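You operate a simulated robot arm through the tools that you are given. There is no shell and no other tool. Be economical: measure what you need, move in short steps, check, and stop when the job is done.

The job below is to be done with a simulated two-armed robot. You get a single attempt, and the scene is never put back.

JOB
Turn the bundle to ACROSS and lay pouch 72 on it.
Fine: latch the large turntable after turning.
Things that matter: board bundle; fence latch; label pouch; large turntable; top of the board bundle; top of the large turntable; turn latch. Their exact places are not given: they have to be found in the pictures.

Only the result counts: the job must be done as asked and must still hold three seconds after the hand-in. Knocking over, shifting, dropping, spilling or breaking anything else fails it.

ROBOT AND FRAMES
Two 7-joint arms with fingered hands on one trunk, on a base that drives. Base frame: it is fixed to the floor where the robot stands at the start and does not move with it; the origin is under the middle of the robot, x ahead of it, y to its left, z up. Readings come in m, degrees, newtons and seconds.
The left shoulder is at the start at [0.025, 0.214, 1.197], the right one opposite. With the tool pointing down near the work surface each hand reaches from about 0.12 to 0.6 m from the robot's upright axis, wherever it stands, measured 20 degrees to its own side. Places, roughly: fence latch [0.5, -1.1, 0.6]; large turntable [0.7, 0, 0.8]; top of the board bundle [0.8, 0, 0.9]; top of the large turntable [0.8, 0, 0.8]; turn latch [0.5, 0, 0.6]. Payload 3.3 kg a hand.
The tool frame of a hand sits at the grasp point between the pads (the TCP): z along the fingers, y along the line on which they close. The tips reach 0.026 m beyond it. Largest opening 0.132 m; the body of the gripper starts 0.073 m behind the TCP. The gripper is a hand of 2 fingers: y runs from the thumb to the fingers, the wrist lies at [0, 0, -0.224] in the tool frame, and closing takes about 1.5 s.
Orientation is told as [roll, pitch, yaw] about the base's x, y, z axes, in that order, counted from this pose: with the fingers straight down and closing along the base's y, the tool's x points along the base's -x, its y along +y and its z along -z.

CONTROLS
- The arms move only by the tool send_rows. It takes "left_increments", "right_increments" or both (then of equal length, played together; a hand with none holds still); each is text: rows parted by semicolons, each of 6 numbers parted by spaces: the shift along the base's x, y, z in m, then the turn, a rotation vector about the base's x, y, z in degrees. In form: tx ty tz wx wy wz; .... A call has 1 to 12 rows; each row shifts and turns the commanded pose from where the row before left it. "left_hand" and "right_hand" are, for a hand that has rows, the finger opening in m, from 0 to 0.132, set as the call begins (left out, the last holds). A row lasts 0.2 s, in which the tool goes at most 0.05 m and 8.6 degrees; a call with a longer step from one row to the next is refused whole, and so is a gripper value outside its range. A pose out of reach is approached as far as the arm can. The call stops where the force on the tool passes 40 N (or 10 N more than at its start, if that is more) or the arm is blocked; 0.2 s more then pass. Each finger travels about 0.153 m/s and halts on what it meets, pressing with about 30 N; the grip force reading is that of the motor and also rises with nothing between the fingers. The clock runs only during rows and for 0.2 s after the last one: add rows that do not move to give the fingers time. The reply holds the time, the measured pose of the TCP, the force on the tool along the base axes, the opening and the grip force, in the units named above and with some noise, with the torque about the TCP (base axes, N m) and any sound that the robot's microphone picked up, and new pictures: "pictures" is both (left out), scene, wrist or none (wrist: the cameras of the hands that moved).
- Cameras (640 x 400 px; columns grow to the right, rows downward): "scene" is now at [0.1073, -0.0118, 1.3709]; the picture's right is [-0.15, -0.99, -0.00], its down [-0.56, 0.09, -0.82] and it looks along [0.81, -0.13, -0.57] (base axes); focal length 233 px, centre (320, 200). "left" rides on the left gripper at [-0.065, -0.003, -0.099] in its tool frame; the picture's right is [0.04, -1.00, 0.00], its down [0.83, 0.03, -0.55] and it looks along [0.55, 0.02, 0.83] (tool axes); focal length 261 px, centre (320, 200). "right" rides on the right gripper at [0.065, -0.003, -0.099] in its tool frame; the picture's right is [0.04, 1.00, 0.00], its down [-0.83, 0.03, -0.55] and it looks along [-0.55, 0.02, 0.83] (tool axes); focal length 261 px, centre (320, 200).
- slide_trunk(by): slides the trunk up (or, below 0, down) by that many m; the arms and the scene camera ride with it, the base frame stays. It gives what a move gives, with no picture.
- steer(legs): drives the robot by 1 to 6 legs, each [ahead, left, turn to the left] in m, m and degrees, along the robot's own axes; the way and the turn of a leg run together, so that a leg with both is an arc; at most 1.5 m and 180 degrees a leg. The arms and the cameras ride along, it lands a little off, and it stops where it bumps. It gives what a move gives, and a new picture of the scene camera.
- move_fingers(finger1, thumb_bend, hand): sets how far each is bent, from 0 (flat) to 1 (curled in); at 0.3 the hand is open as for a grip, at 0.7 the pads meet at the TCP. One left out holds its place. A second passes; each finger stops where it meets its share of the squeeze, and holds until it gets a number again. A gripper value or a shape takes the hand back. It gives what a move gives, with no picture; readings hold the bend of each and the force on the fingers (four entries, about 0 where the hand has none), thumb and palm.
- preshape(shape, hand): the hand has 2 fingers and takes this shape, open, in about a second: jaw (thumb against the fingers, like two jaws); tri (thumb and two fingers); tip (a fingertip pinch); poke (one finger out to press); point (the index stretched); flat (the hand flat); cup (the hand cupped); fist (a fist). The gripper value then closes the fingers along that shape, each until it touches; the sizes above hold for jaw. It gives what a move gives, with no picture.
- turn_head(pan, tilt): turns the head with the scene camera to pan (to the left, within 86 degrees either way) and tilt (down, from -29 to 69), counted from straight ahead of the robot. It gives what a move gives, and a new picture of the scene camera.
- point_at(camera, pixels): there is no depth. For up to 12 entries [column, row, z] of the newest picture of that camera ("zoom" is the newest enlarged one), the place [x, y] in the base frame at which the ray of that pixel passes the height z, good to about 0.002 m. It takes no simulated time.
- enlarge(camera, box): a new picture of the part [left, top, right, bottom] of that camera's present view, enlarged. It takes no simulated time.
- sign_off(): hands the job in; it is judged then, once.

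Work in short steps. Measure before you move; look again where a grasp or a placing could have gone wrong, and mend it. You have 80 turns and 260 pictures in all, those below and enlarged ones among them. Open the grippers and draw the arms clear of the work before you hand the job in, unless the task says otherwise; then end with one line.

The tools are called after "Call:" as a command line: name --argument value ..., lists and objects as JSON in quotes. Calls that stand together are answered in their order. send_rows: Moves the arms, as the interface text tells. Its arguments: {"type":"object","properties":{"left_increments":{"type":"string"},"left_hand":{"type":"number"},"right_increments":{"type":"string"},"right_hand":{"type":"number"},"pictures":{"type":"string","enum":["both","scene","wrist","none"]}},"required":[]} The other tools are called the same way: slide_trunk (by) slides the trunk up or down; preshape (shape, hand) gives the hand a shape; move_fingers (finger1, thumb_bend, hand) moves the fingers one by one; steer (legs) drives the base; turn_head (pan, tilt) turns the head that bears the scene camera; point_at (camera, pixels) gives the place at which the rays of pixels pass given heights; enlarge (camera, box) takes an enlarged picture of a part of a camera's view; sign_off () hands the job in.

At the start:

```text
time: 0.0
left_position: [0.4067, 0.0496, 1.2161]
left_ee_rot: [-0.6, -0.1, 0.3]
left_force: [-0.5, 1.5, 0.7]
left_torque: [0.02, 0.02, 0.02]
left_width: 0.1319
left_grasp_force: 0.2
left_shape: jaw
left_bend: [0.3, 0.3]
left_finger forces: [0.0, 0.0, 0.0, 0.0, 0.0, 0.1]
right_position: [0.3066, -0.269, 1.029]
right_ee_rot: [0.1, 0.0, 0.0]
right_force: [0.3, 0.1, 0.0]
right_torque: [0.01, 0.01, 0.04]
right_width: 0.1318
right_grasp_force: 0.0
right_shape: jaw
right_bend: [0.3, 0.3]
right_finger forces: [0.1, 0.0, 0.1, 0.0, 0.1, 0.1]
trunk travel left (down, up): [-0.478, 0.283]
robot x, y, heading: [0.0005, -0.0024, 0.2]
head pan, tilt: [-8.9, 34.4]
```

scene: 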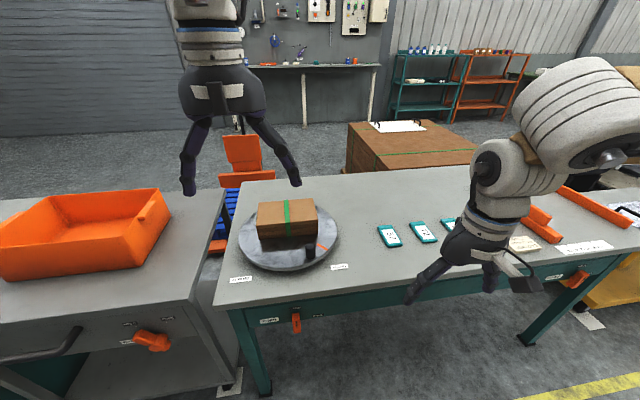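
right: 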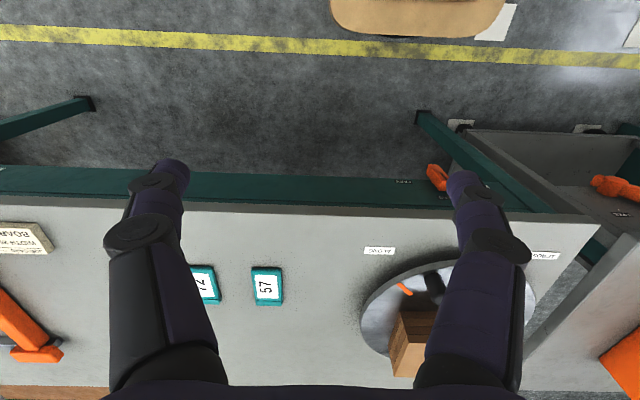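
left: 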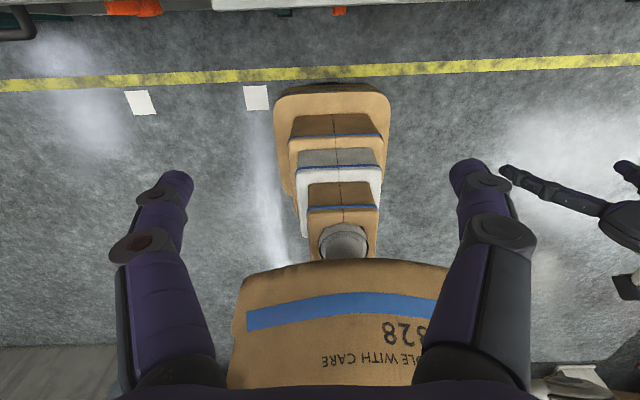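

The scene shows the turntable around (288,237), with pouches at (390,236), (422,232) and (448,225), and an orange latch at (296,322). I'll enlarge these parts to read the labels.

Call:
enlarge --camera "scene" --box '[200, 180, 380, 340]'

Call:
enlarge --camera "scene" --box '[360, 190, 640, 340]'

Call:
enlarge --camera "right" --box '[330, 140, 640, 400]'

```text
2.50 times, centred on (290, 260) of scene
```

zoom: 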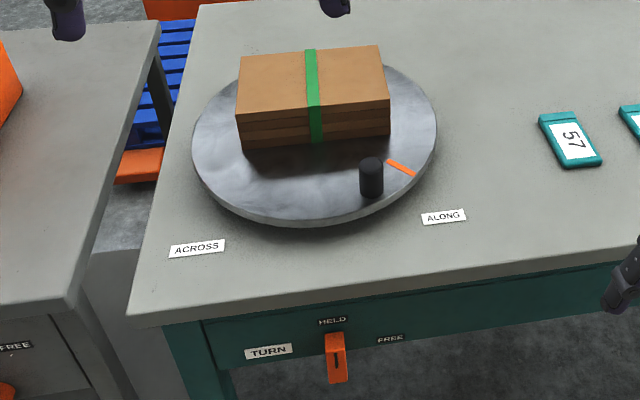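

```text
2.29 times, centred on (500, 265) of scene
```

zoom: 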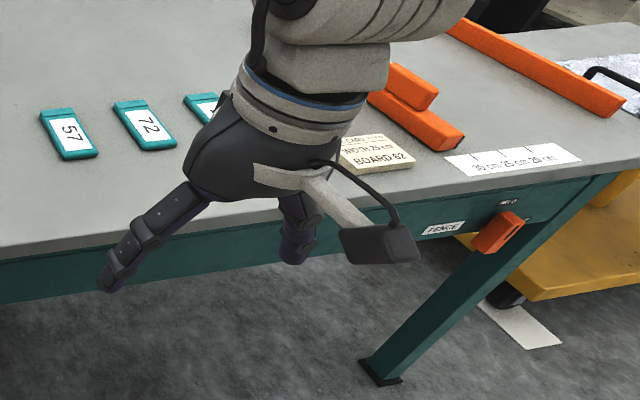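

```text
1.54 times, centred on (485, 270) of right
```

zoom: 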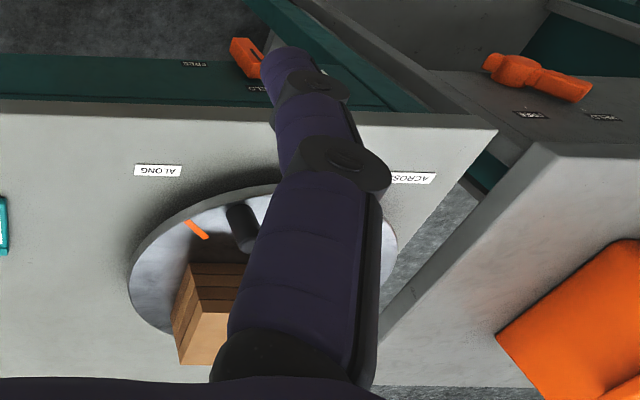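

I'll triangulate the table height from the ALONG label, which both cameras see, and get first places for the turntable features.

Call:
point_at --camera "scene" --pixels '[[339, 266, 0.75], [339, 266, 0.8], [339, 266, 0.85], [241, 279, 0.8], [422, 232, 0.8], [241, 239, 0.82], [337, 235, 0.82], [288, 206, 0.82], [288, 271, 0.82], [322, 247, 0.82], [296, 314, 0.64], [297, 332, 0.6]]'

Call:
point_at --camera "right" --pixels '[[379, 250.5, 0.75], [379, 250.5, 0.8], [379, 250.5, 0.85], [267, 286, 0.8], [206, 284, 0.8], [437, 178, 0.62]]'

Call:
turn_head --pan 0 --tilt 60

```text
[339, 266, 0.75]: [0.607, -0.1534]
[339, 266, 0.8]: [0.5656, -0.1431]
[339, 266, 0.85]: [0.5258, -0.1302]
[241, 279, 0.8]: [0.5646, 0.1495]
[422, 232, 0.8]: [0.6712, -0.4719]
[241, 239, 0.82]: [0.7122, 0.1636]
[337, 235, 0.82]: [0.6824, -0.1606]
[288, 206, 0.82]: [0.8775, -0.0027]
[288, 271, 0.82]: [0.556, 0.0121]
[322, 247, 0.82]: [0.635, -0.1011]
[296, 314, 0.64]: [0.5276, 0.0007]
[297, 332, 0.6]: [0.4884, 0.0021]
```

```text
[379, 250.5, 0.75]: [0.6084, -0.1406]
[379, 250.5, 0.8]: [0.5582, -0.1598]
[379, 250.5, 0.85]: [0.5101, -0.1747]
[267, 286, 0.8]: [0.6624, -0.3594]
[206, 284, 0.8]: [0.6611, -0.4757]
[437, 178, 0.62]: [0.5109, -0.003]
```

```text
time: 0.9
left_position: [0.4059, 0.049, 1.2159]
left_ee_rot: [-0.6, -0.1, 0.3]
left_force: [-0.7, 1.5, 0.3]
left_torque: [0.02, 0.01, -0.05]
left_width: 0.1318
left_grasp_force: 0.1
left_shape: jaw
left_bend: [0.3, 0.3]
left_finger forces: [0.1, 0.0, 0.1, 0.0, 0.0, 0.1]
right_position: [0.3063, -0.2688, 1.0282]
right_ee_rot: [0.1, 0.0, 0.0]
right_force: [0.1, 0.2, -0.1]
right_torque: [0.02, 0.01, 0.01]
right_width: 0.1319
right_grasp_force: 0.0
right_shape: jaw
right_bend: [0.3, 0.3]
right_finger forces: [0.0, 0.0, 0.0, 0.1, 0.1, 0.0]
trunk travel left (down, up): [-0.478, 0.283]
robot x, y, heading: [0.0026, 0.0011, -0.0]
head pan, tilt: [0.0, 60.0]
```

scene: 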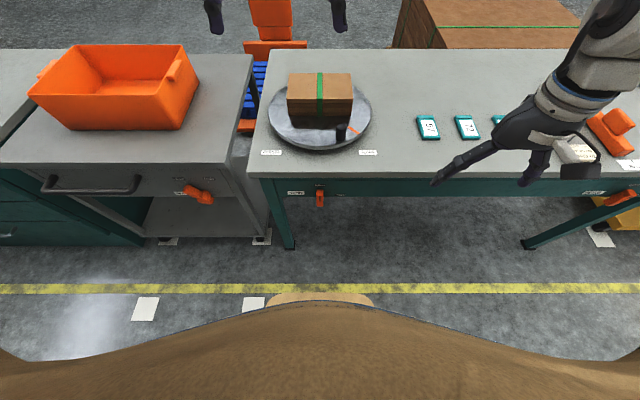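

The table sits at about z 0.79 and the turntable centre near (0.72, 0.01). I'll enlarge the latch and the turntable in this steeper view.

Call:
enlarge --camera "scene" --box '[240, 60, 400, 220]'

Call:
enlarge --camera "scene" --box '[280, 170, 360, 220]'

Call:
steer --legs '[[0.12, -0.1, 0]]'

```text
2.50 times, centred on (320, 140) of scene
```

zoom: 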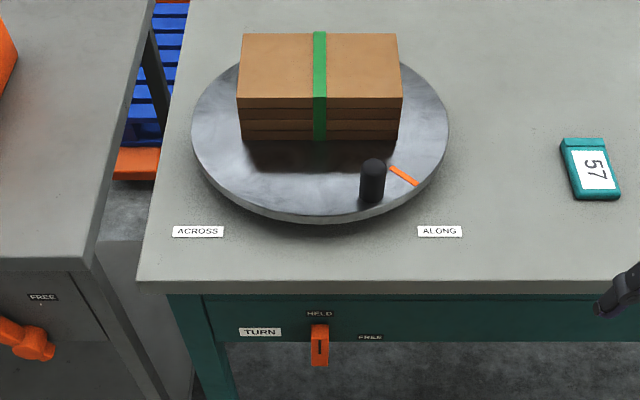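

```text
8.00 times, centred on (320, 195) of scene
```

zoom: 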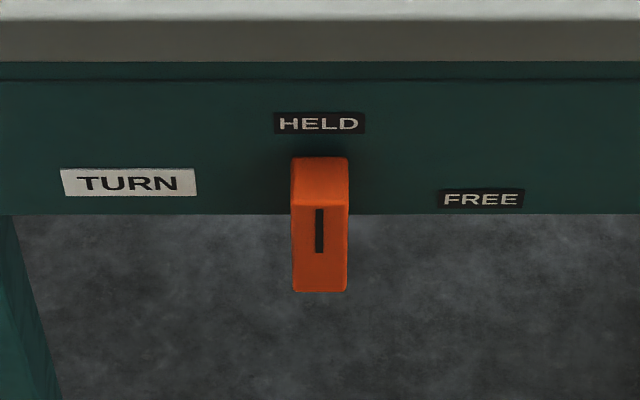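

```text
time: 2.3
left_position: [0.5309, -0.0491, 1.2153]
left_ee_rot: [-0.6, 0.0, 0.4]
left_force: [0.1, -0.4, -0.3]
left_torque: [-0.02, 0.02, 0.03]
left_width: 0.1321
left_grasp_force: 0.1
left_shape: jaw
left_bend: [0.3, 0.3]
left_finger forces: [0.1, 0.0, 0.1, 0.1, 0.1, 0.0]
right_position: [0.431, -0.3699, 1.0268]
right_ee_rot: [0.0, 0.0, 0.1]
right_force: [0.0, -0.1, -0.1]
right_torque: [0.0, 0.0, 0.0]
right_width: 0.132
right_grasp_force: 0.0
right_shape: jaw
right_bend: [0.3, 0.3]
right_finger forces: [0.1, 0.0, 0.0, 0.1, 0.0, 0.0]
trunk travel left (down, up): [-0.478, 0.283]
robot x, y, heading: [0.1232, -0.0967, 0.2]
head pan, tilt: [0.0, 60.0]
```

scene: 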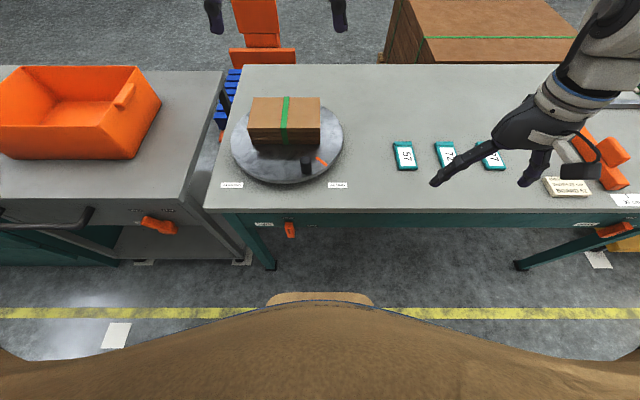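

The latch is a small orange turn-grip (mark up = HELD, FREE to its right), about 0.026 wide. I'll back the robot off so that the left hand can face it horizontally.

Call:
steer --legs '[[-0.2, -0.06, 0]]'

Call:
send_rows --left_increments "0 0.01 -0.03 0 -8.2 0; 0 0.01 -0.03 0 -8.2 0; 0 0.01 -0.03 0 -8.2 0; 0 0.01 -0.03 0 -8.2 0; 0 0.01 -0.03 0 -8.2 0; 0 0.01 -0.03 0 -8.2 0; 0 0.01 -0.03 0 -8.2 0; 0 0.01 -0.03 0 -8.2 0; 0 0.01 -0.03 0 -8.2 0; 0 0.01 -0.03 0 -8.2 0; 0 0 -0.03 0 -8 0" --pictures "both"

```text
time: 3.9
left_position: [0.3258, -0.1087, 1.2164]
left_ee_rot: [-0.8, -0.2, 0.5]
left_force: [-0.9, -0.5, 0.5]
left_torque: [0.03, -0.03, -0.01]
left_width: 0.1317
left_grasp_force: 0.0
left_shape: jaw
left_bend: [0.3, 0.3]
left_finger forces: [0.0, 0.1, 0.1, 0.0, 0.0, 0.0]
right_position: [0.2263, -0.4268, 1.0272]
right_ee_rot: [0.1, 0.0, 0.2]
right_force: [0.2, -0.1, 0.7]
right_torque: [-0.01, -0.01, 0.01]
right_width: 0.1319
right_grasp_force: 0.0
right_shape: jaw
right_bend: [0.3, 0.3]
right_finger forces: [0.0, 0.0, 0.0, 0.0, 0.0, 0.1]
trunk travel left (down, up): [-0.478, 0.283]
robot x, y, heading: [-0.0822, -0.1621, 0.3]
head pan, tilt: [0.0, 60.0]
```

scene: 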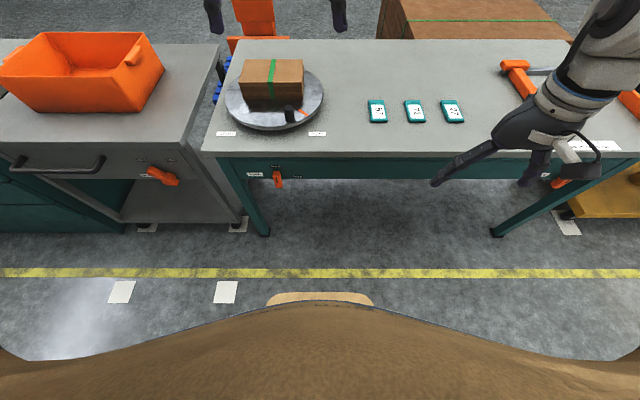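

```text
time: 6.3
left_position: [0.4679, -0.0706, 0.9507]
left_ee_rot: [-113.3, -89.5, 112.6]
left_force: [0.4, -0.5, 0.1]
left_torque: [-0.01, 0.02, -0.03]
left_width: 0.1319
left_grasp_force: 0.1
left_shape: jaw
left_bend: [0.3, 0.3]
left_finger forces: [0.0, 0.1, 0.1, 0.1, 0.1, 0.1]
left hand out of reach, approached as far as the arm can: row 8, 9, 10
right_position: [0.2285, -0.4263, 1.0282]
right_ee_rot: [-0.1, 0.0, 0.1]
right_force: [0.5, 0.1, 0.9]
right_torque: [0.01, 0.01, 0.01]
right_width: 0.1319
right_grasp_force: 0.0
right_shape: jaw
right_bend: [0.3, 0.3]
right_finger forces: [0.0, 0.0, 0.1, 0.0, 0.1, 0.0]
trunk travel left (down, up): [-0.478, 0.283]
robot x, y, heading: [-0.0791, -0.1569, 0.1]
head pan, tilt: [0.0, 60.0]
```

scene: 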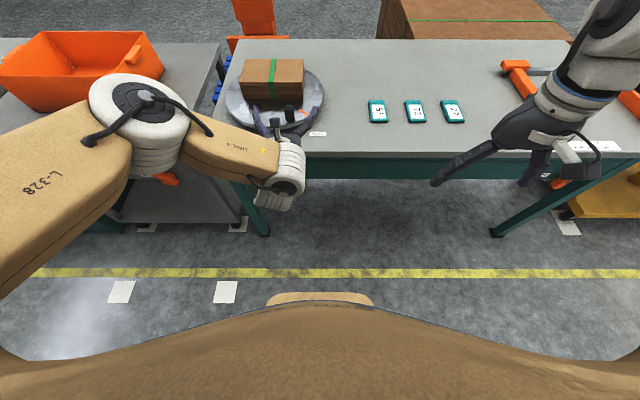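
left: 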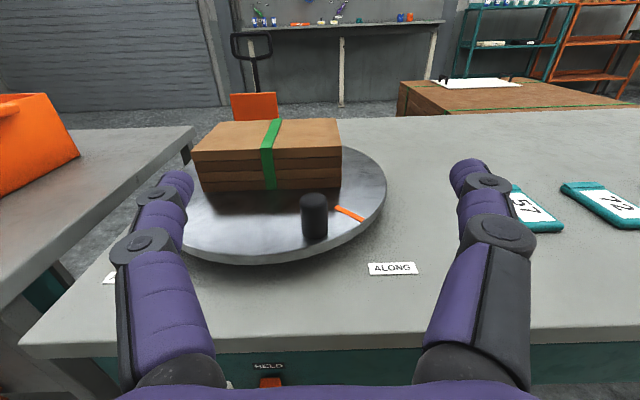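

With the hand horizontal, the reach close to the body is limited (rows 8-10), so I'll back the robot up another 0.15 m and then re-read the pose with a small lowering.

Call:
steer --legs '[[-0.16, 0, 0]]'

Call:
slide_trunk --by -0.15

Call:
send_rows --left_increments "0.02 0 0 0 0 0; 0 0 0 0 0 0" --pictures "wrist"

```text
time: 7.8
left_position: [0.3088, -0.0714, 0.9523]
left_ee_rot: [-112.8, -89.5, 112.2]
left_force: [0.3, -0.9, 0.6]
left_torque: [0.04, 0.02, 0.01]
left_width: 0.1321
left_grasp_force: 0.1
left_shape: jaw
left_bend: [0.3, 0.3]
left_finger forces: [0.0, 0.1, 0.0, 0.1, 0.1, 0.0]
right_position: [0.0677, -0.4292, 1.0284]
right_ee_rot: [0.0, 0.0, 0.0]
right_force: [-0.4, 0.6, 0.2]
right_torque: [0.06, -0.05, 0.01]
right_width: 0.1319
right_grasp_force: 0.1
right_shape: jaw
right_bend: [0.3, 0.3]
right_finger forces: [0.1, 0.0, 0.0, 0.0, 0.0, 0.0]
trunk travel left (down, up): [-0.478, 0.283]
robot x, y, heading: [-0.2398, -0.1606, -0.0]
head pan, tilt: [0.0, 60.0]
```

scene: 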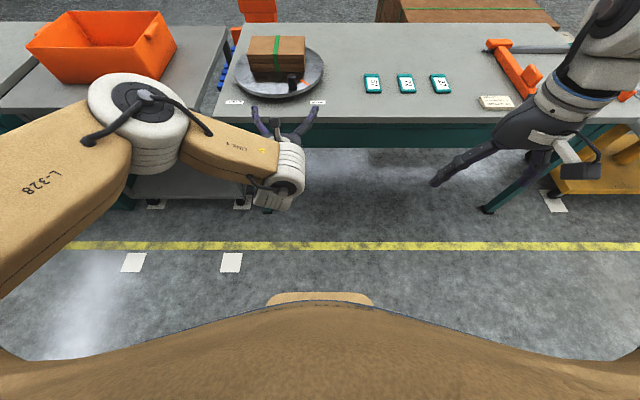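

```text
time: 9.5
left_position: [0.3087, -0.0718, 0.8018]
left_ee_rot: [-109.7, -89.5, 108.9]
left_force: [0.0, 0.5, 0.2]
left_torque: [0.02, 0.0, 0.01]
left_width: 0.132
left_grasp_force: 0.0
left_shape: jaw
left_bend: [0.3, 0.3]
left_finger forces: [0.0, 0.0, 0.0, 0.0, 0.0, 0.0]
right_position: [0.0706, -0.4279, 0.8798]
right_ee_rot: [0.0, 0.0, 0.2]
right_force: [-0.2, 0.1, 0.6]
right_torque: [0.0, 0.02, -0.01]
right_width: 0.1319
right_grasp_force: 0.0
right_shape: jaw
right_bend: [0.3, 0.3]
right_finger forces: [0.0, 0.0, 0.0, 0.0, 0.1, 0.0]
trunk travel left (down, up): [-0.328, 0.433]
robot x, y, heading: [-0.2366, -0.1607, 0.1]
head pan, tilt: [0.0, 60.0]
```

```text
time: 10.1
left_position: [0.3288, -0.0716, 0.8008]
left_ee_rot: [-104.7, -89.5, 104.2]
left_force: [-1.5, -0.9, -0.8]
left_torque: [-0.02, -0.04, -0.03]
left_width: 0.1319
left_grasp_force: 0.0
left_shape: jaw
left_bend: [0.3, 0.3]
left_finger forces: [0.1, 0.0, 0.1, 0.1, 0.0, 0.0]
right_position: [0.0683, -0.4281, 0.8779]
right_ee_rot: [0.0, -0.1, 0.2]
right_force: [-0.2, 1.0, -1.1]
right_torque: [0.01, 0.01, -0.02]
right_width: 0.1321
right_grasp_force: 0.1
right_shape: jaw
right_bend: [0.3, 0.3]
right_finger forces: [0.0, 0.0, 0.1, 0.0, 0.1, 0.0]
trunk travel left (down, up): [-0.328, 0.433]
robot x, y, heading: [-0.24, -0.1601, 0.2]
head pan, tilt: [0.0, 60.0]
```

left: 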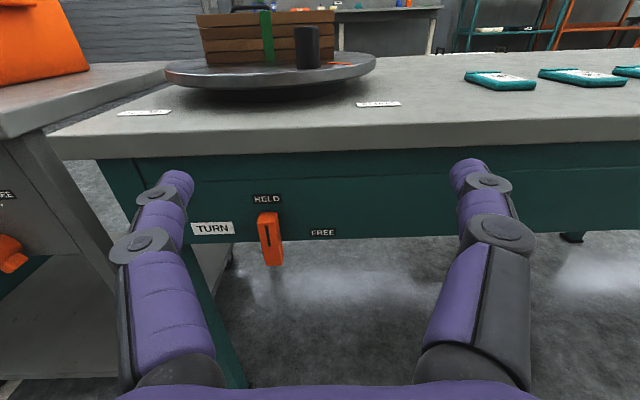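

The latch shows clearly at (269,240). I'll enlarge it to find its edges.

Call:
enlarge --camera "left" --box '[180, 180, 360, 290]'

Call:
point_at --camera "left" --pixels '[[269, 265, 0.58], [269, 265, 0.6], [269, 225, 0.66], [269, 225, 0.64], [269, 214, 0.65]]'

```text
3.56 times, centred on (270, 235) of left
```

zoom: 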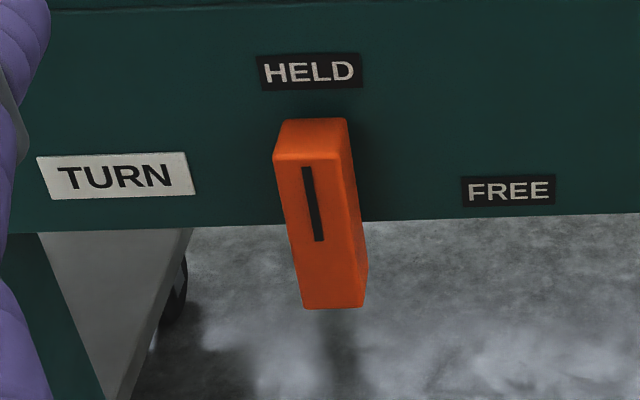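

```text
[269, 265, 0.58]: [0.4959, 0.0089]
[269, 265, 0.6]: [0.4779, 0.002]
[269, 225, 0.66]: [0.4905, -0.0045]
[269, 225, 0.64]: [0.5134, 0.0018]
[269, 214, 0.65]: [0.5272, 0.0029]
```

Latch bar: front x≈0.49, y≈0.003, z 0.583–0.66 (middle ≈0.621), 0.02 wide. I'll bring the left hand in front of it at that height and look.

Call:
send_rows --left_increments "0 0.0185 -0.045 0 0 0; 0 0.0185 -0.045 0 0 0; 0 0.0185 -0.045 0 0 0; 0 0.0185 -0.045 0 0 0; 0.03 0 0 0 0 0; 0.03 0 0 0 0 0; 0 0 0 0 0 0" --left_hand 0.08 --pictures "both"

```text
time: 11.7
left_position: [0.3, 0.0003, 0.7057]
left_ee_rot: [-103.3, -89.5, 102.6]
left_force: [-0.7, 0.7, -0.3]
left_torque: [0.01, 0.0, 0.0]
left_width: 0.0803
left_grasp_force: 0.0
left_shape: jaw
left_bend: [0.71, 0.71]
left_finger forces: [0.1, 0.1, 0.0, 0.0, 0.0, 0.0]
left hand out of reach, approached as far as the arm can: row 2, 3, 4, 5, 6
right_position: [0.069, -0.4287, 0.8787]
right_ee_rot: [0.0, 0.0, 0.3]
right_force: [-0.5, -0.7, -0.1]
right_torque: [-0.04, -0.01, 0.01]
right_width: 0.1321
right_grasp_force: 0.0
right_shape: jaw
right_bend: [0.3, 0.3]
right_finger forces: [0.0, 0.0, 0.1, 0.1, 0.0, 0.0]
trunk travel left (down, up): [-0.328, 0.433]
robot x, y, heading: [-0.2372, -0.1621, 0.2]
head pan, tilt: [0.0, 60.0]
```

scene: 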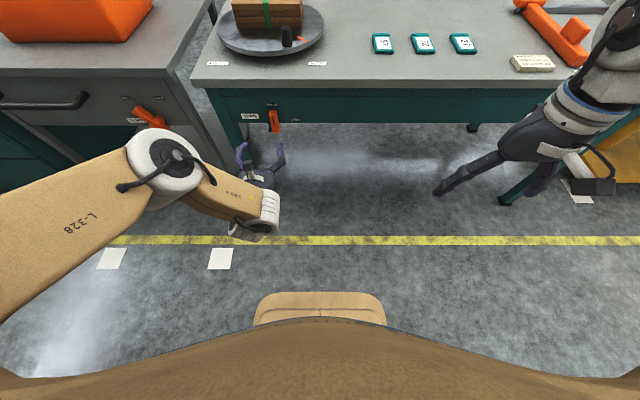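
left: 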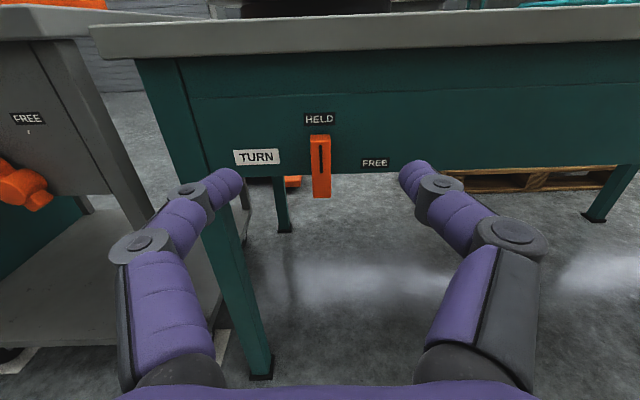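

The arm runs out of reach going low, so I'll slide the trunk down by 0.2 and re-read the pose.

Call:
slide_trunk --by -0.2

Call:
send_rows --left_increments "0 0 0.03 0 0 0; 0 0 0.03 0 0 0; 0 0 0 0 0 0" --pictures "wrist"

```text
time: 13.9
left_position: [0.2999, -0.0, 0.5056]
left_ee_rot: [-109.7, -89.4, 109.0]
left_force: [0.2, -0.2, -0.4]
left_torque: [0.01, -0.01, 0.0]
left_width: 0.08
left_grasp_force: 0.1
left_shape: jaw
left_bend: [0.71, 0.71]
left_finger forces: [0.1, 0.0, 0.0, 0.0, 0.0, 0.1]
right_position: [0.0694, -0.4279, 0.678]
right_ee_rot: [0.0, 0.0, 0.1]
right_force: [0.2, 0.1, -0.3]
right_torque: [0.0, 0.06, -0.01]
right_width: 0.1318
right_grasp_force: 0.2
right_shape: jaw
right_bend: [0.3, 0.3]
right_finger forces: [0.0, 0.0, 0.0, 0.0, 0.1, 0.0]
trunk travel left (down, up): [-0.128, 0.633]
robot x, y, heading: [-0.236, -0.1596, -0.0]
head pan, tilt: [0.0, 60.0]
```

```text
time: 14.7
left_position: [0.2996, -0.0017, 0.5643]
left_ee_rot: [-107.1, -89.5, 106.5]
left_force: [0.3, -0.6, 0.1]
left_torque: [-0.02, -0.03, 0.0]
left_width: 0.0805
left_grasp_force: 0.1
left_shape: jaw
left_bend: [0.71, 0.71]
left_finger forces: [0.1, 0.0, 0.0, 0.0, 0.0, 0.0]
right_position: [0.0687, -0.4296, 0.6779]
right_ee_rot: [-0.1, 0.0, 0.1]
right_force: [1.0, -1.4, -0.4]
right_torque: [-0.04, 0.02, -0.01]
right_width: 0.1318
right_grasp_force: 0.1
right_shape: jaw
right_bend: [0.3, 0.3]
right_finger forces: [0.1, 0.0, 0.0, 0.0, 0.0, 0.0]
trunk travel left (down, up): [-0.128, 0.633]
robot x, y, heading: [-0.2428, -0.1625, 0.3]
head pan, tilt: [0.0, 60.0]
```

left: 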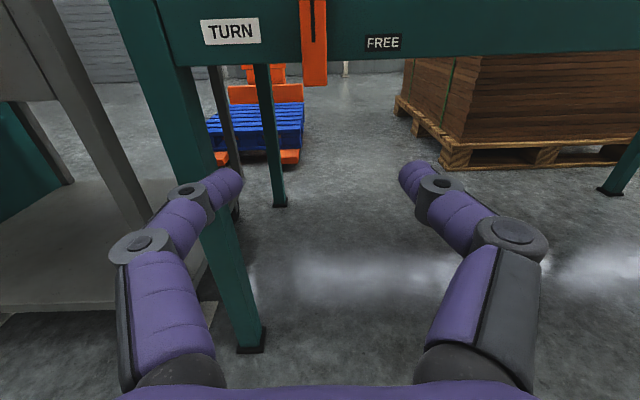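

Tracking is good now, with the bar bottom at z≈0.58. I'll raise to z 0.621 and advance to x≈0.45 first, then check.

Call:
send_rows --left_increments "0 0.002 0.028 0 0 0; 0 0.002 0.029 0 0 0; 0.035 0 0 0 0 0; 0.035 0 0 0 0 0; 0.035 0 0 0 0 0; 0.035 0 0 0 0 0; 0 0 0 0 0 0" --pictures "both"

```text
time: 16.3
left_position: [0.3993, 0.0047, 0.6261]
left_ee_rot: [-101.9, -89.6, 101.4]
left_force: [-0.4, 0.3, -0.7]
left_torque: [0.02, 0.02, -0.01]
left_width: 0.0799
left_grasp_force: 0.1
left_shape: jaw
left_bend: [0.71, 0.71]
left_finger forces: [0.0, 0.1, 0.1, 0.1, 0.1, 0.0]
left hand out of reach, approached as far as the arm can: row 5, 6
right_position: [0.0698, -0.4276, 0.6782]
right_ee_rot: [0.0, -0.1, 0.2]
right_force: [-0.8, 0.8, 0.3]
right_torque: [0.01, 0.02, -0.03]
right_width: 0.1319
right_grasp_force: 0.0
right_shape: jaw
right_bend: [0.3, 0.3]
right_finger forces: [0.0, 0.1, 0.1, 0.0, 0.0, 0.0]
trunk travel left (down, up): [-0.128, 0.633]
robot x, y, heading: [-0.2371, -0.1571, -0.0]
head pan, tilt: [0.0, 60.0]
```

scene: 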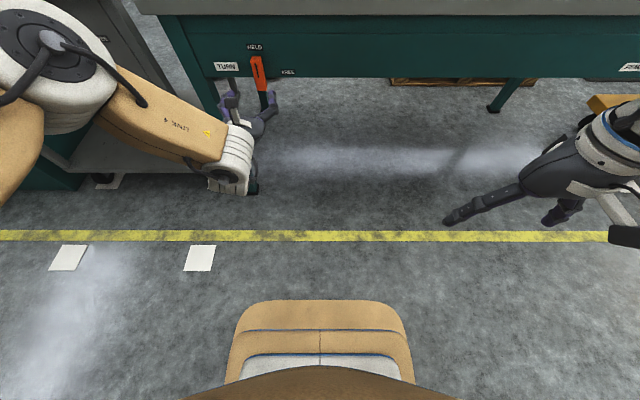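
left: 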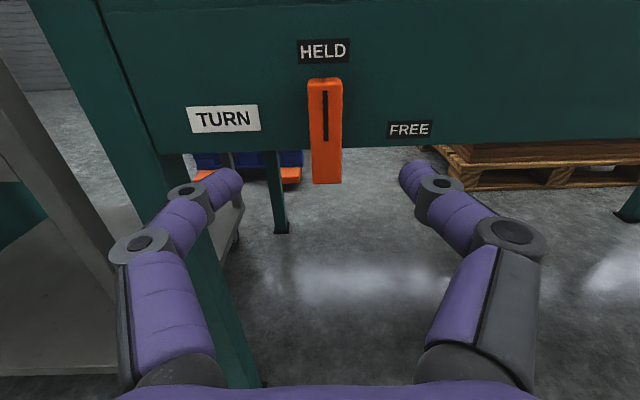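

Forward reach ended at x 0.40, and the bar is centred between the fingers. I'll draw the hand back a bit, then drive forward for slack.

Call:
send_rows --left_increments "-0.03 -0.004 -0.002 0 0 0; -0.02 0 -0.003 0 0 0" --pictures "none"

Call:
steer --legs '[[0.1, 0, 0]]'

Call:
send_rows --left_increments "0 0 0 0 0 0" --pictures "wrist"

```text
time: 16.9
left_position: [0.3496, 0.0035, 0.6212]
left_ee_rot: [-109.5, -89.6, 108.7]
left_force: [-0.3, 0.2, -0.4]
left_torque: [0.02, 0.02, -0.02]
left_width: 0.0803
left_grasp_force: 0.1
left_shape: jaw
left_bend: [0.71, 0.71]
left_finger forces: [0.1, 0.1, 0.0, 0.0, 0.1, 0.1]
right_position: [0.0691, -0.4292, 0.6778]
right_ee_rot: [0.0, 0.0, 0.2]
right_force: [-0.9, 0.7, -0.5]
right_torque: [-0.04, 0.02, -0.02]
right_width: 0.1317
right_grasp_force: 0.0
right_shape: jaw
right_bend: [0.3, 0.3]
right_finger forces: [0.0, 0.0, 0.0, 0.0, 0.0, 0.1]
trunk travel left (down, up): [-0.128, 0.633]
robot x, y, heading: [-0.2405, -0.1586, -0.2]
head pan, tilt: [0.0, 60.0]
```

```text
time: 18.0
left_position: [0.4499, 0.0031, 0.6216]
left_ee_rot: [-105.1, -89.4, 104.5]
left_force: [0.4, -0.1, -0.1]
left_torque: [-0.04, 0.01, -0.01]
left_width: 0.0801
left_grasp_force: 0.0
left_shape: jaw
left_bend: [0.71, 0.71]
left_finger forces: [0.1, 0.1, 0.1, 0.1, 0.1, 0.0]
right_position: [0.1697, -0.4282, 0.6782]
right_ee_rot: [0.1, 0.1, 0.2]
right_force: [-0.4, -0.2, -0.2]
right_torque: [-0.02, 0.03, 0.03]
right_width: 0.132
right_grasp_force: 0.1
right_shape: jaw
right_bend: [0.3, 0.3]
right_finger forces: [0.1, 0.1, 0.0, 0.0, 0.1, 0.1]
trunk travel left (down, up): [-0.128, 0.633]
robot x, y, heading: [-0.1346, -0.165, 0.1]
head pan, tilt: [0.0, 60.0]
```

scene: 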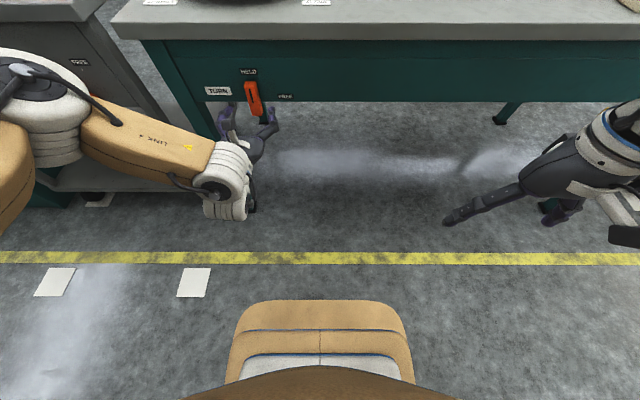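

```text
time: 18.4
left_position: [0.4493, 0.0021, 0.6211]
left_ee_rot: [-105.5, -89.5, 105.0]
left_force: [0.5, -0.1, 0.6]
left_torque: [0.0, 0.02, -0.01]
left_width: 0.0804
left_grasp_force: 0.1
left_shape: jaw
left_bend: [0.71, 0.71]
left_finger forces: [0.1, 0.1, 0.1, 0.0, 0.0, 0.0]
right_position: [0.1695, -0.4283, 0.6787]
right_ee_rot: [0.1, 0.0, 0.2]
right_force: [0.2, 0.4, 0.1]
right_torque: [0.0, 0.02, -0.01]
right_width: 0.1319
right_grasp_force: 0.0
right_shape: jaw
right_bend: [0.3, 0.3]
right_finger forces: [0.0, 0.0, 0.0, 0.0, 0.0, 0.0]
trunk travel left (down, up): [-0.128, 0.633]
robot x, y, heading: [-0.1356, -0.158, 0.0]
head pan, tilt: [0.0, 60.0]
```

left: 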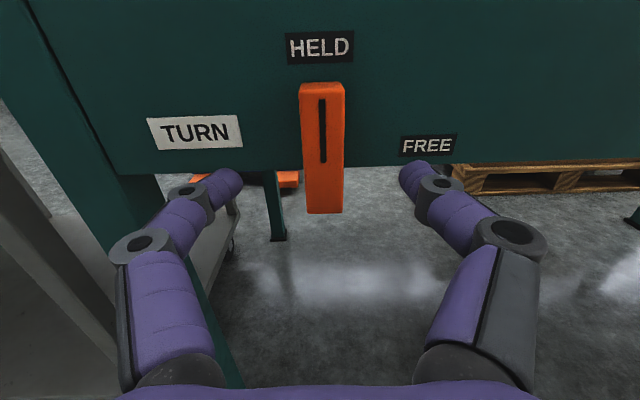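

The bar is centred: front face mid-height z≈0.619, width 0.02. I'll advance 0.042 and close to a loose-wrench opening of 0.03.

Call:
send_rows --left_increments "0.02 -0.001 0 0 0 0; 0.02 0 0 0 0 0; 0 0 0 0 0 0" --pictures "none"

Call:
send_rows --left_increments "0 0 0 0 0 0; 0 0 0 0 0 0; 0 0 0 0 0 0" --left_hand 0.03 --pictures "both"

```text
time: 19.2
left_position: [0.4883, 0.0012, 0.6215]
left_ee_rot: [-104.9, -89.4, 104.3]
left_force: [0.8, 0.7, -0.7]
left_torque: [0.0, -0.03, 0.0]
left_width: 0.0803
left_grasp_force: 0.0
left_shape: jaw
left_bend: [0.71, 0.71]
left_finger forces: [0.0, 0.0, 0.0, 0.0, 0.0, 0.0]
right_position: [0.17, -0.4287, 0.6781]
right_ee_rot: [0.0, 0.0, 0.2]
right_force: [-0.1, -1.1, -0.8]
right_torque: [0.01, 0.02, 0.05]
right_width: 0.1317
right_grasp_force: 0.0
right_shape: jaw
right_bend: [0.3, 0.3]
right_finger forces: [0.1, 0.1, 0.0, 0.1, 0.0, 0.1]
trunk travel left (down, up): [-0.128, 0.633]
robot x, y, heading: [-0.1383, -0.1569, 0.2]
head pan, tilt: [0.0, 60.0]
```

```text
time: 20.0
left_position: [0.4884, 0.0011, 0.6222]
left_ee_rot: [-103.7, -89.5, 103.0]
left_force: [0.2, 0.0, -0.3]
left_torque: [0.0, 0.01, -0.01]
left_width: 0.0307
left_grasp_force: 0.0
left_shape: jaw
left_bend: [0.73, 0.7]
left_finger forces: [0.0, 0.0, 0.0, 0.0, 0.0, 0.0]
right_position: [0.1709, -0.4279, 0.6783]
right_ee_rot: [-0.1, 0.1, 0.2]
right_force: [-0.5, -0.1, 0.1]
right_torque: [0.0, 0.03, -0.02]
right_width: 0.1318
right_grasp_force: 0.1
right_shape: jaw
right_bend: [0.3, 0.3]
right_finger forces: [0.0, 0.0, 0.1, 0.0, 0.0, 0.0]
trunk travel left (down, up): [-0.128, 0.633]
robot x, y, heading: [-0.1392, -0.1611, 0.2]
head pan, tilt: [0.0, 60.0]
```

scene: 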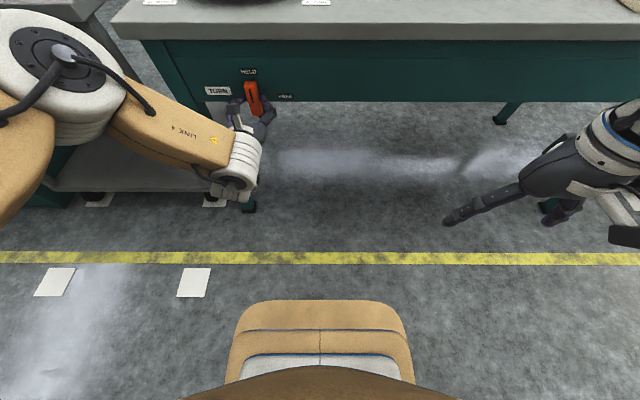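
left: 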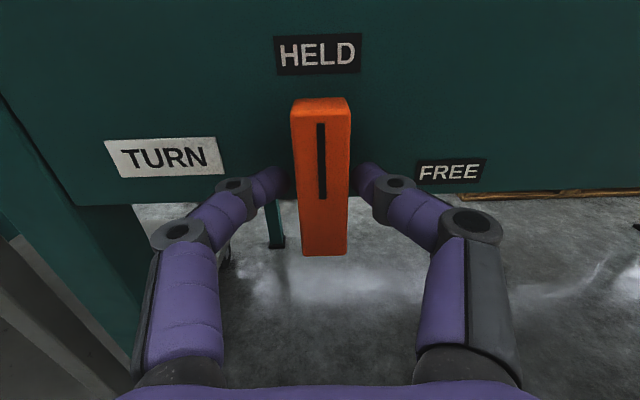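

Fingers straddle the bar with no contact force. I'll turn about +x (mark toward FREE) in two steps, 40° first.

Call:
send_rows --left_increments "0 0 0 8 0 0; 0 0 0 8 0 0; 0 0 0 8 0 0; 0 0 0 8 0 0; 0 0 0 8 0 0; 0 0 0 0 0 0" --pictures "wrist"

```text
time: 21.4
left_position: [0.4887, 0.0011, 0.6207]
left_ee_rot: [89.5, -50.4, -90.2]
left_force: [-1.0, -3.6, 0.5]
left_torque: [-0.06, -0.01, -0.07]
left_width: 0.0311
left_grasp_force: 0.1
left_shape: jaw
left_bend: [0.73, 0.7]
left_finger forces: [0.1, 0.0, 0.1, 0.0, 3.1, 0.1]
right_position: [0.1701, -0.4286, 0.6782]
right_ee_rot: [0.0, -0.1, 0.1]
right_force: [-0.5, 0.6, 1.3]
right_torque: [0.01, 0.03, -0.01]
right_width: 0.1321
right_grasp_force: 0.1
right_shape: jaw
right_bend: [0.3, 0.3]
right_finger forces: [0.0, 0.0, 0.1, 0.0, 0.0, 0.0]
trunk travel left (down, up): [-0.128, 0.633]
robot x, y, heading: [-0.1366, -0.1576, 0.3]
head pan, tilt: [0.0, 60.0]
```

left: 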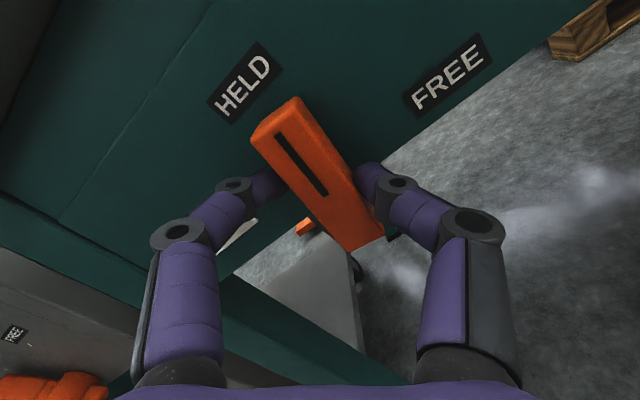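

Contact is just starting (force 3.6 N). I'll continue turning 48° more.

Call:
send_rows --left_increments "0 0 0 8 0 0; 0 0 0 8 0 0; 0 0 0 8 0 0; 0 0 0 8 0 0; 0 0 0 8 0 0; 0 0 0 8 0 0; 0 0 0 0 0 0" --pictures "both"

```text
time: 23.0
left_position: [0.4894, 0.0031, 0.6217]
left_ee_rot: [89.5, -2.4, -90.1]
left_force: [-0.3, 0.6, -1.9]
left_torque: [0.0, 0.07, 0.02]
left_width: 0.0311
left_grasp_force: 0.1
left_shape: jaw
left_bend: [0.73, 0.7]
left_finger forces: [0.1, 0.0, 0.1, 0.0, 1.7, 0.0]
right_position: [0.1692, -0.428, 0.6783]
right_ee_rot: [-0.1, -0.1, 0.1]
right_force: [-0.7, 0.4, 0.2]
right_torque: [0.01, -0.01, -0.03]
right_width: 0.1319
right_grasp_force: 0.1
right_shape: jaw
right_bend: [0.3, 0.3]
right_finger forces: [0.1, 0.0, 0.0, 0.1, 0.1, 0.1]
trunk travel left (down, up): [-0.128, 0.633]
robot x, y, heading: [-0.1388, -0.157, 0.4]
head pan, tilt: [0.0, 60.0]
```

scene: 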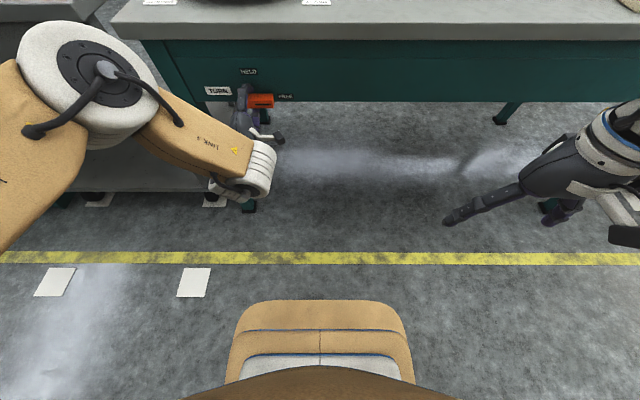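
left: 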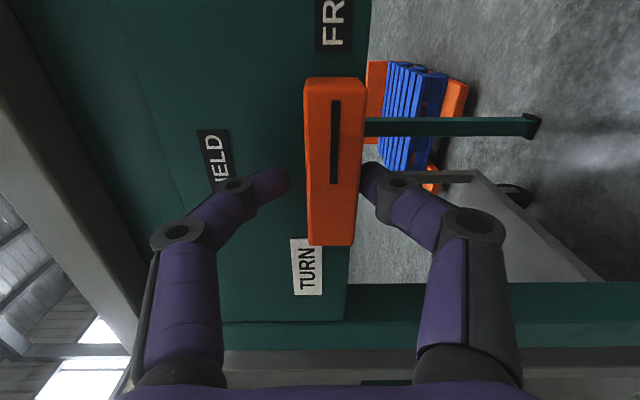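

The bar now lies horizontal, pointing at FREE. I'll open, pull back and unroll the hand.

Call:
send_rows --left_increments "0 0 0 0 0 0; -0.035 0 0 0 0 0; -0.035 0 0 0 0 0; -0.01 0 0 -8.5 0 0; 0 0 0 -8.5 0 0; 0 0 0 -8.5 0 0; 0 0 0 -8.5 0 0; 0 0 0 -8.5 0 0; 0 0 0 -8.5 0 0; 0 0 0 -8.5 0 0; 0 0 0 -8.5 0 0; 0 0 0 -8.5 0 0" --left_hand 0.06 --pictures "both"

```text
time: 25.6
left_position: [0.4102, 0.002, 0.6214]
left_ee_rot: [90.0, -79.2, -90.6]
left_force: [-0.4, 0.0, 0.3]
left_torque: [0.0, -0.01, 0.0]
left_width: 0.0597
left_grasp_force: 0.0
left_shape: jaw
left_bend: [0.73, 0.7]
left_finger forces: [0.1, 0.0, 0.0, 0.0, 0.0, 0.0]
right_position: [0.1692, -0.4278, 0.6781]
right_ee_rot: [0.0, 0.2, 0.2]
right_force: [0.5, -0.8, -0.5]
right_torque: [0.02, 0.02, 0.0]
right_width: 0.1317
right_grasp_force: 0.0
right_shape: jaw
right_bend: [0.3, 0.3]
right_finger forces: [0.0, 0.0, 0.0, 0.0, 0.0, 0.0]
trunk travel left (down, up): [-0.128, 0.633]
robot x, y, heading: [-0.1388, -0.1589, 0.1]
head pan, tilt: [0.0, 60.0]
```

scene: 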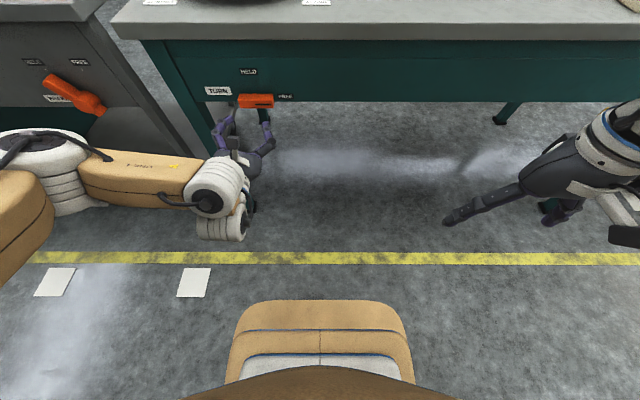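
left: 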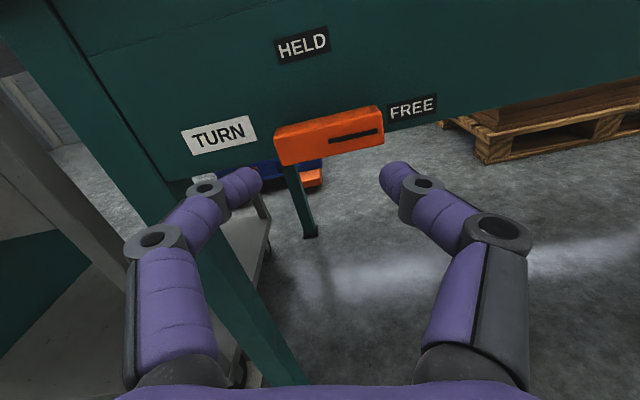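

Latch reads FREE. I'll back off, raise the trunk, and turn the left hand to point down.

Call:
steer --legs '[[-0.16, 0, 0]]'

Call:
slide_trunk --by 0.4

Call:
send_rows --left_increments "0 0 0.02 -5.75 0 0; 0 0 0.02 -5.75 0 0; 0 0 0.02 0 8.2 0; 0 0 0.02 0 8.2 0; 0 0 0.02 0 8.2 0; 0 0 0.02 0 8.2 0; 0 0 0 0 8.2 0; 0 0 0 0 8.2 0; 0 0 0 0 8.2 0; 0 0 0 0 8.2 0; 0 0 0 0 8.2 0; 0 0 0 0 8.2 0" --pictures "none"

Call:
turn_head --pan 10 --tilt 50

```text
time: 27.0
left_position: [0.2483, 0.0019, 0.6204]
left_ee_rot: [90.0, -79.0, -90.5]
left_force: [-0.4, 0.2, -0.8]
left_torque: [0.01, 0.01, 0.03]
left_width: 0.0598
left_grasp_force: 0.0
left_shape: jaw
left_bend: [0.73, 0.7]
left_finger forces: [0.0, 0.0, 0.0, 0.1, 0.0, 0.0]
right_position: [0.0098, -0.4291, 0.6782]
right_ee_rot: [0.0, 0.0, 0.2]
right_force: [0.6, -0.6, 0.8]
right_torque: [-0.03, 0.01, -0.02]
right_width: 0.1318
right_grasp_force: 0.1
right_shape: jaw
right_bend: [0.3, 0.3]
right_finger forces: [0.0, 0.0, 0.0, 0.1, 0.1, 0.0]
trunk travel left (down, up): [-0.128, 0.633]
robot x, y, heading: [-0.302, -0.1625, 0.3]
head pan, tilt: [0.0, 60.0]
```

scene: 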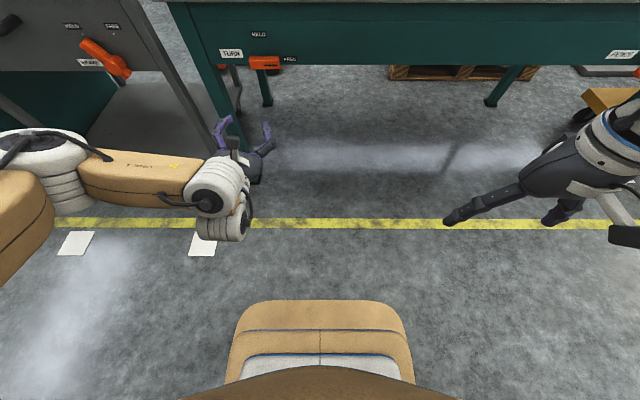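

```text
time: 30.9
left_position: [0.248, 0.0023, 1.0203]
left_ee_rot: [90.0, -78.9, -90.6]
left_force: [-0.7, -0.5, 0.2]
left_torque: [0.0, -0.01, 0.01]
left_width: 0.0594
left_grasp_force: 0.1
left_shape: jaw
left_bend: [0.73, 0.7]
left_finger forces: [0.0, 0.1, 0.0, 0.0, 0.0, 0.0]
right_position: [0.009, -0.4281, 1.0786]
right_ee_rot: [0.0, 0.1, 0.3]
right_force: [0.0, -0.1, -0.4]
right_torque: [0.01, 0.02, 0.02]
right_width: 0.132
right_grasp_force: 0.1
right_shape: jaw
right_bend: [0.3, 0.3]
right_finger forces: [0.0, 0.1, 0.0, 0.0, 0.0, 0.0]
trunk travel left (down, up): [-0.528, 0.233]
robot x, y, heading: [-0.2973, -0.1577, 0.4]
head pan, tilt: [0.0, 60.0]
```

```text
time: 33.5
left_position: [0.2304, -0.0117, 1.1369]
left_ee_rot: [-0.5, -8.1, 0.3]
left_force: [-0.3, 0.7, -0.4]
left_torque: [-0.01, -0.03, 0.0]
left_width: 0.0601
left_grasp_force: 0.0
left_shape: jaw
left_bend: [0.73, 0.7]
left_finger forces: [0.1, 0.0, 0.0, 0.0, 0.0, 0.0]
left hand out of reach, approached as far as the arm can: row 12
right_position: [0.0084, -0.4283, 1.0786]
right_ee_rot: [0.1, 0.0, 0.3]
right_force: [0.7, -0.3, 0.5]
right_torque: [0.03, -0.01, 0.0]
right_width: 0.1319
right_grasp_force: 0.0
right_shape: jaw
right_bend: [0.3, 0.3]
right_finger forces: [0.0, 0.0, 0.0, 0.0, 0.0, 0.1]
trunk travel left (down, up): [-0.528, 0.233]
robot x, y, heading: [-0.2958, -0.1596, 0.3]
head pan, tilt: [0.0, 60.0]
```

```text
time: 34.2
left_position: [0.2304, -0.0108, 1.1362]
left_ee_rot: [-0.5, -8.1, 0.5]
left_force: [-0.1, 1.5, -0.1]
left_torque: [-0.02, 0.02, -0.02]
left_width: 0.0601
left_grasp_force: 0.1
left_shape: jaw
left_bend: [0.73, 0.7]
left_finger forces: [0.0, 0.1, 0.0, 0.1, 0.1, 0.1]
right_position: [0.0091, -0.429, 1.078]
right_ee_rot: [0.0, 0.0, 0.3]
right_force: [-0.8, -0.2, -0.4]
right_torque: [-0.03, 0.0, 0.03]
right_width: 0.1318
right_grasp_force: 0.1
right_shape: jaw
right_bend: [0.3, 0.3]
right_finger forces: [0.0, 0.0, 0.1, 0.0, 0.0, 0.1]
trunk travel left (down, up): [-0.528, 0.233]
robot x, y, heading: [-0.2999, -0.1585, 0.2]
head pan, tilt: [10.0, 50.0]
```

scene: 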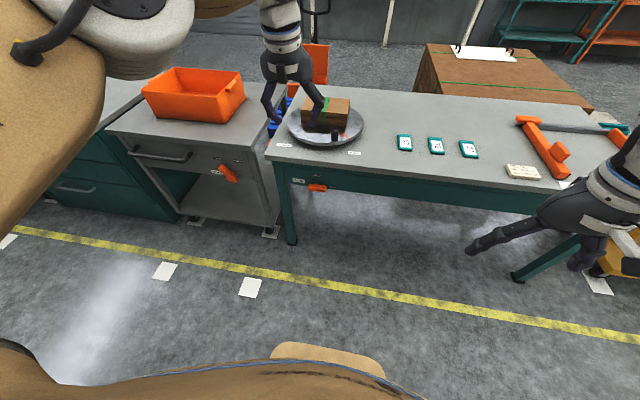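

Now I'll drive up to the table so that the left hand hangs above the turntable (tips ≈1.11, well above the bundle), then straighten it.

Call:
steer --legs '[[0.4, 0, 0]]'

Call:
send_rows --left_increments "0 -0.02 0 0.5 8 0; 0 -0.03 0 0 0 0; 0 0 0 0 0 0" --pictures "both"

```text
time: 36.7
left_position: [0.6361, -0.0121, 1.1362]
left_ee_rot: [-0.6, -8.1, 0.3]
left_force: [-0.4, 0.2, 0.1]
left_torque: [-0.01, -0.02, -0.01]
left_width: 0.0599
left_grasp_force: 0.1
left_shape: jaw
left_bend: [0.73, 0.7]
left_finger forces: [0.1, 0.0, 0.0, 0.0, 0.0, 0.1]
right_position: [0.4144, -0.4285, 1.0785]
right_ee_rot: [-0.1, 0.2, 0.1]
right_force: [0.1, -0.4, -0.2]
right_torque: [0.02, -0.01, -0.01]
right_width: 0.132
right_grasp_force: 0.0
right_shape: jaw
right_bend: [0.3, 0.3]
right_finger forces: [0.0, 0.0, 0.0, 0.0, 0.0, 0.0]
trunk travel left (down, up): [-0.528, 0.233]
robot x, y, heading: [0.106, -0.1607, 0.0]
head pan, tilt: [10.0, 50.0]
```

scene: 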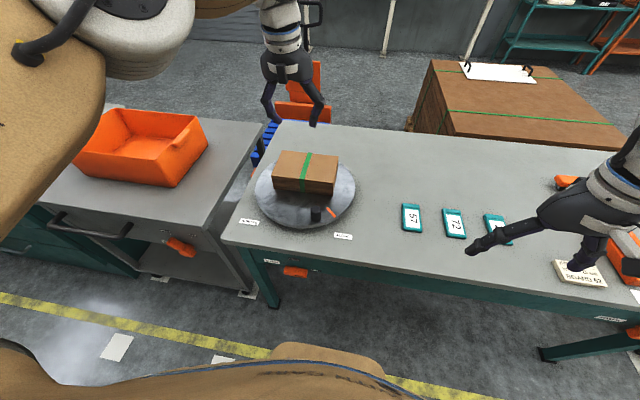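

```text
time: 37.5
left_position: [0.5887, -0.068, 1.1268]
left_ee_rot: [-1.6, 0.6, 2.7]
left_force: [0.8, 0.3, -0.1]
left_torque: [0.03, -0.03, 0.03]
left_width: 0.0601
left_grasp_force: 0.1
left_shape: jaw
left_bend: [0.73, 0.7]
left_finger forces: [0.0, 0.0, 0.0, 0.0, 0.0, 0.0]
left hand out of reach, approached as far as the arm can: row 1
right_position: [0.4127, -0.4288, 1.0779]
right_ee_rot: [-0.1, 0.0, 0.2]
right_force: [-0.4, 0.3, -0.2]
right_torque: [0.04, -0.02, -0.01]
right_width: 0.1319
right_grasp_force: 0.0
right_shape: jaw
right_bend: [0.3, 0.3]
right_finger forces: [0.0, 0.1, 0.0, 0.0, 0.1, 0.0]
trunk travel left (down, up): [-0.528, 0.233]
robot x, y, heading: [0.1019, -0.1622, -0.2]
head pan, tilt: [10.0, 50.0]
```

scene: 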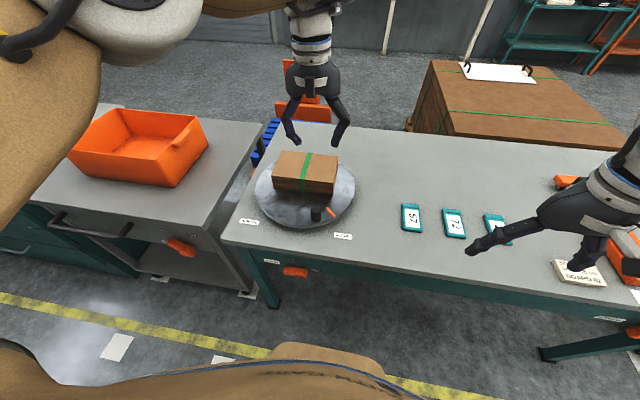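
left: 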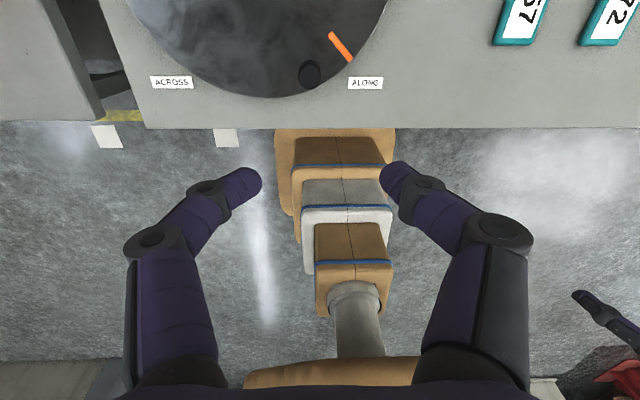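

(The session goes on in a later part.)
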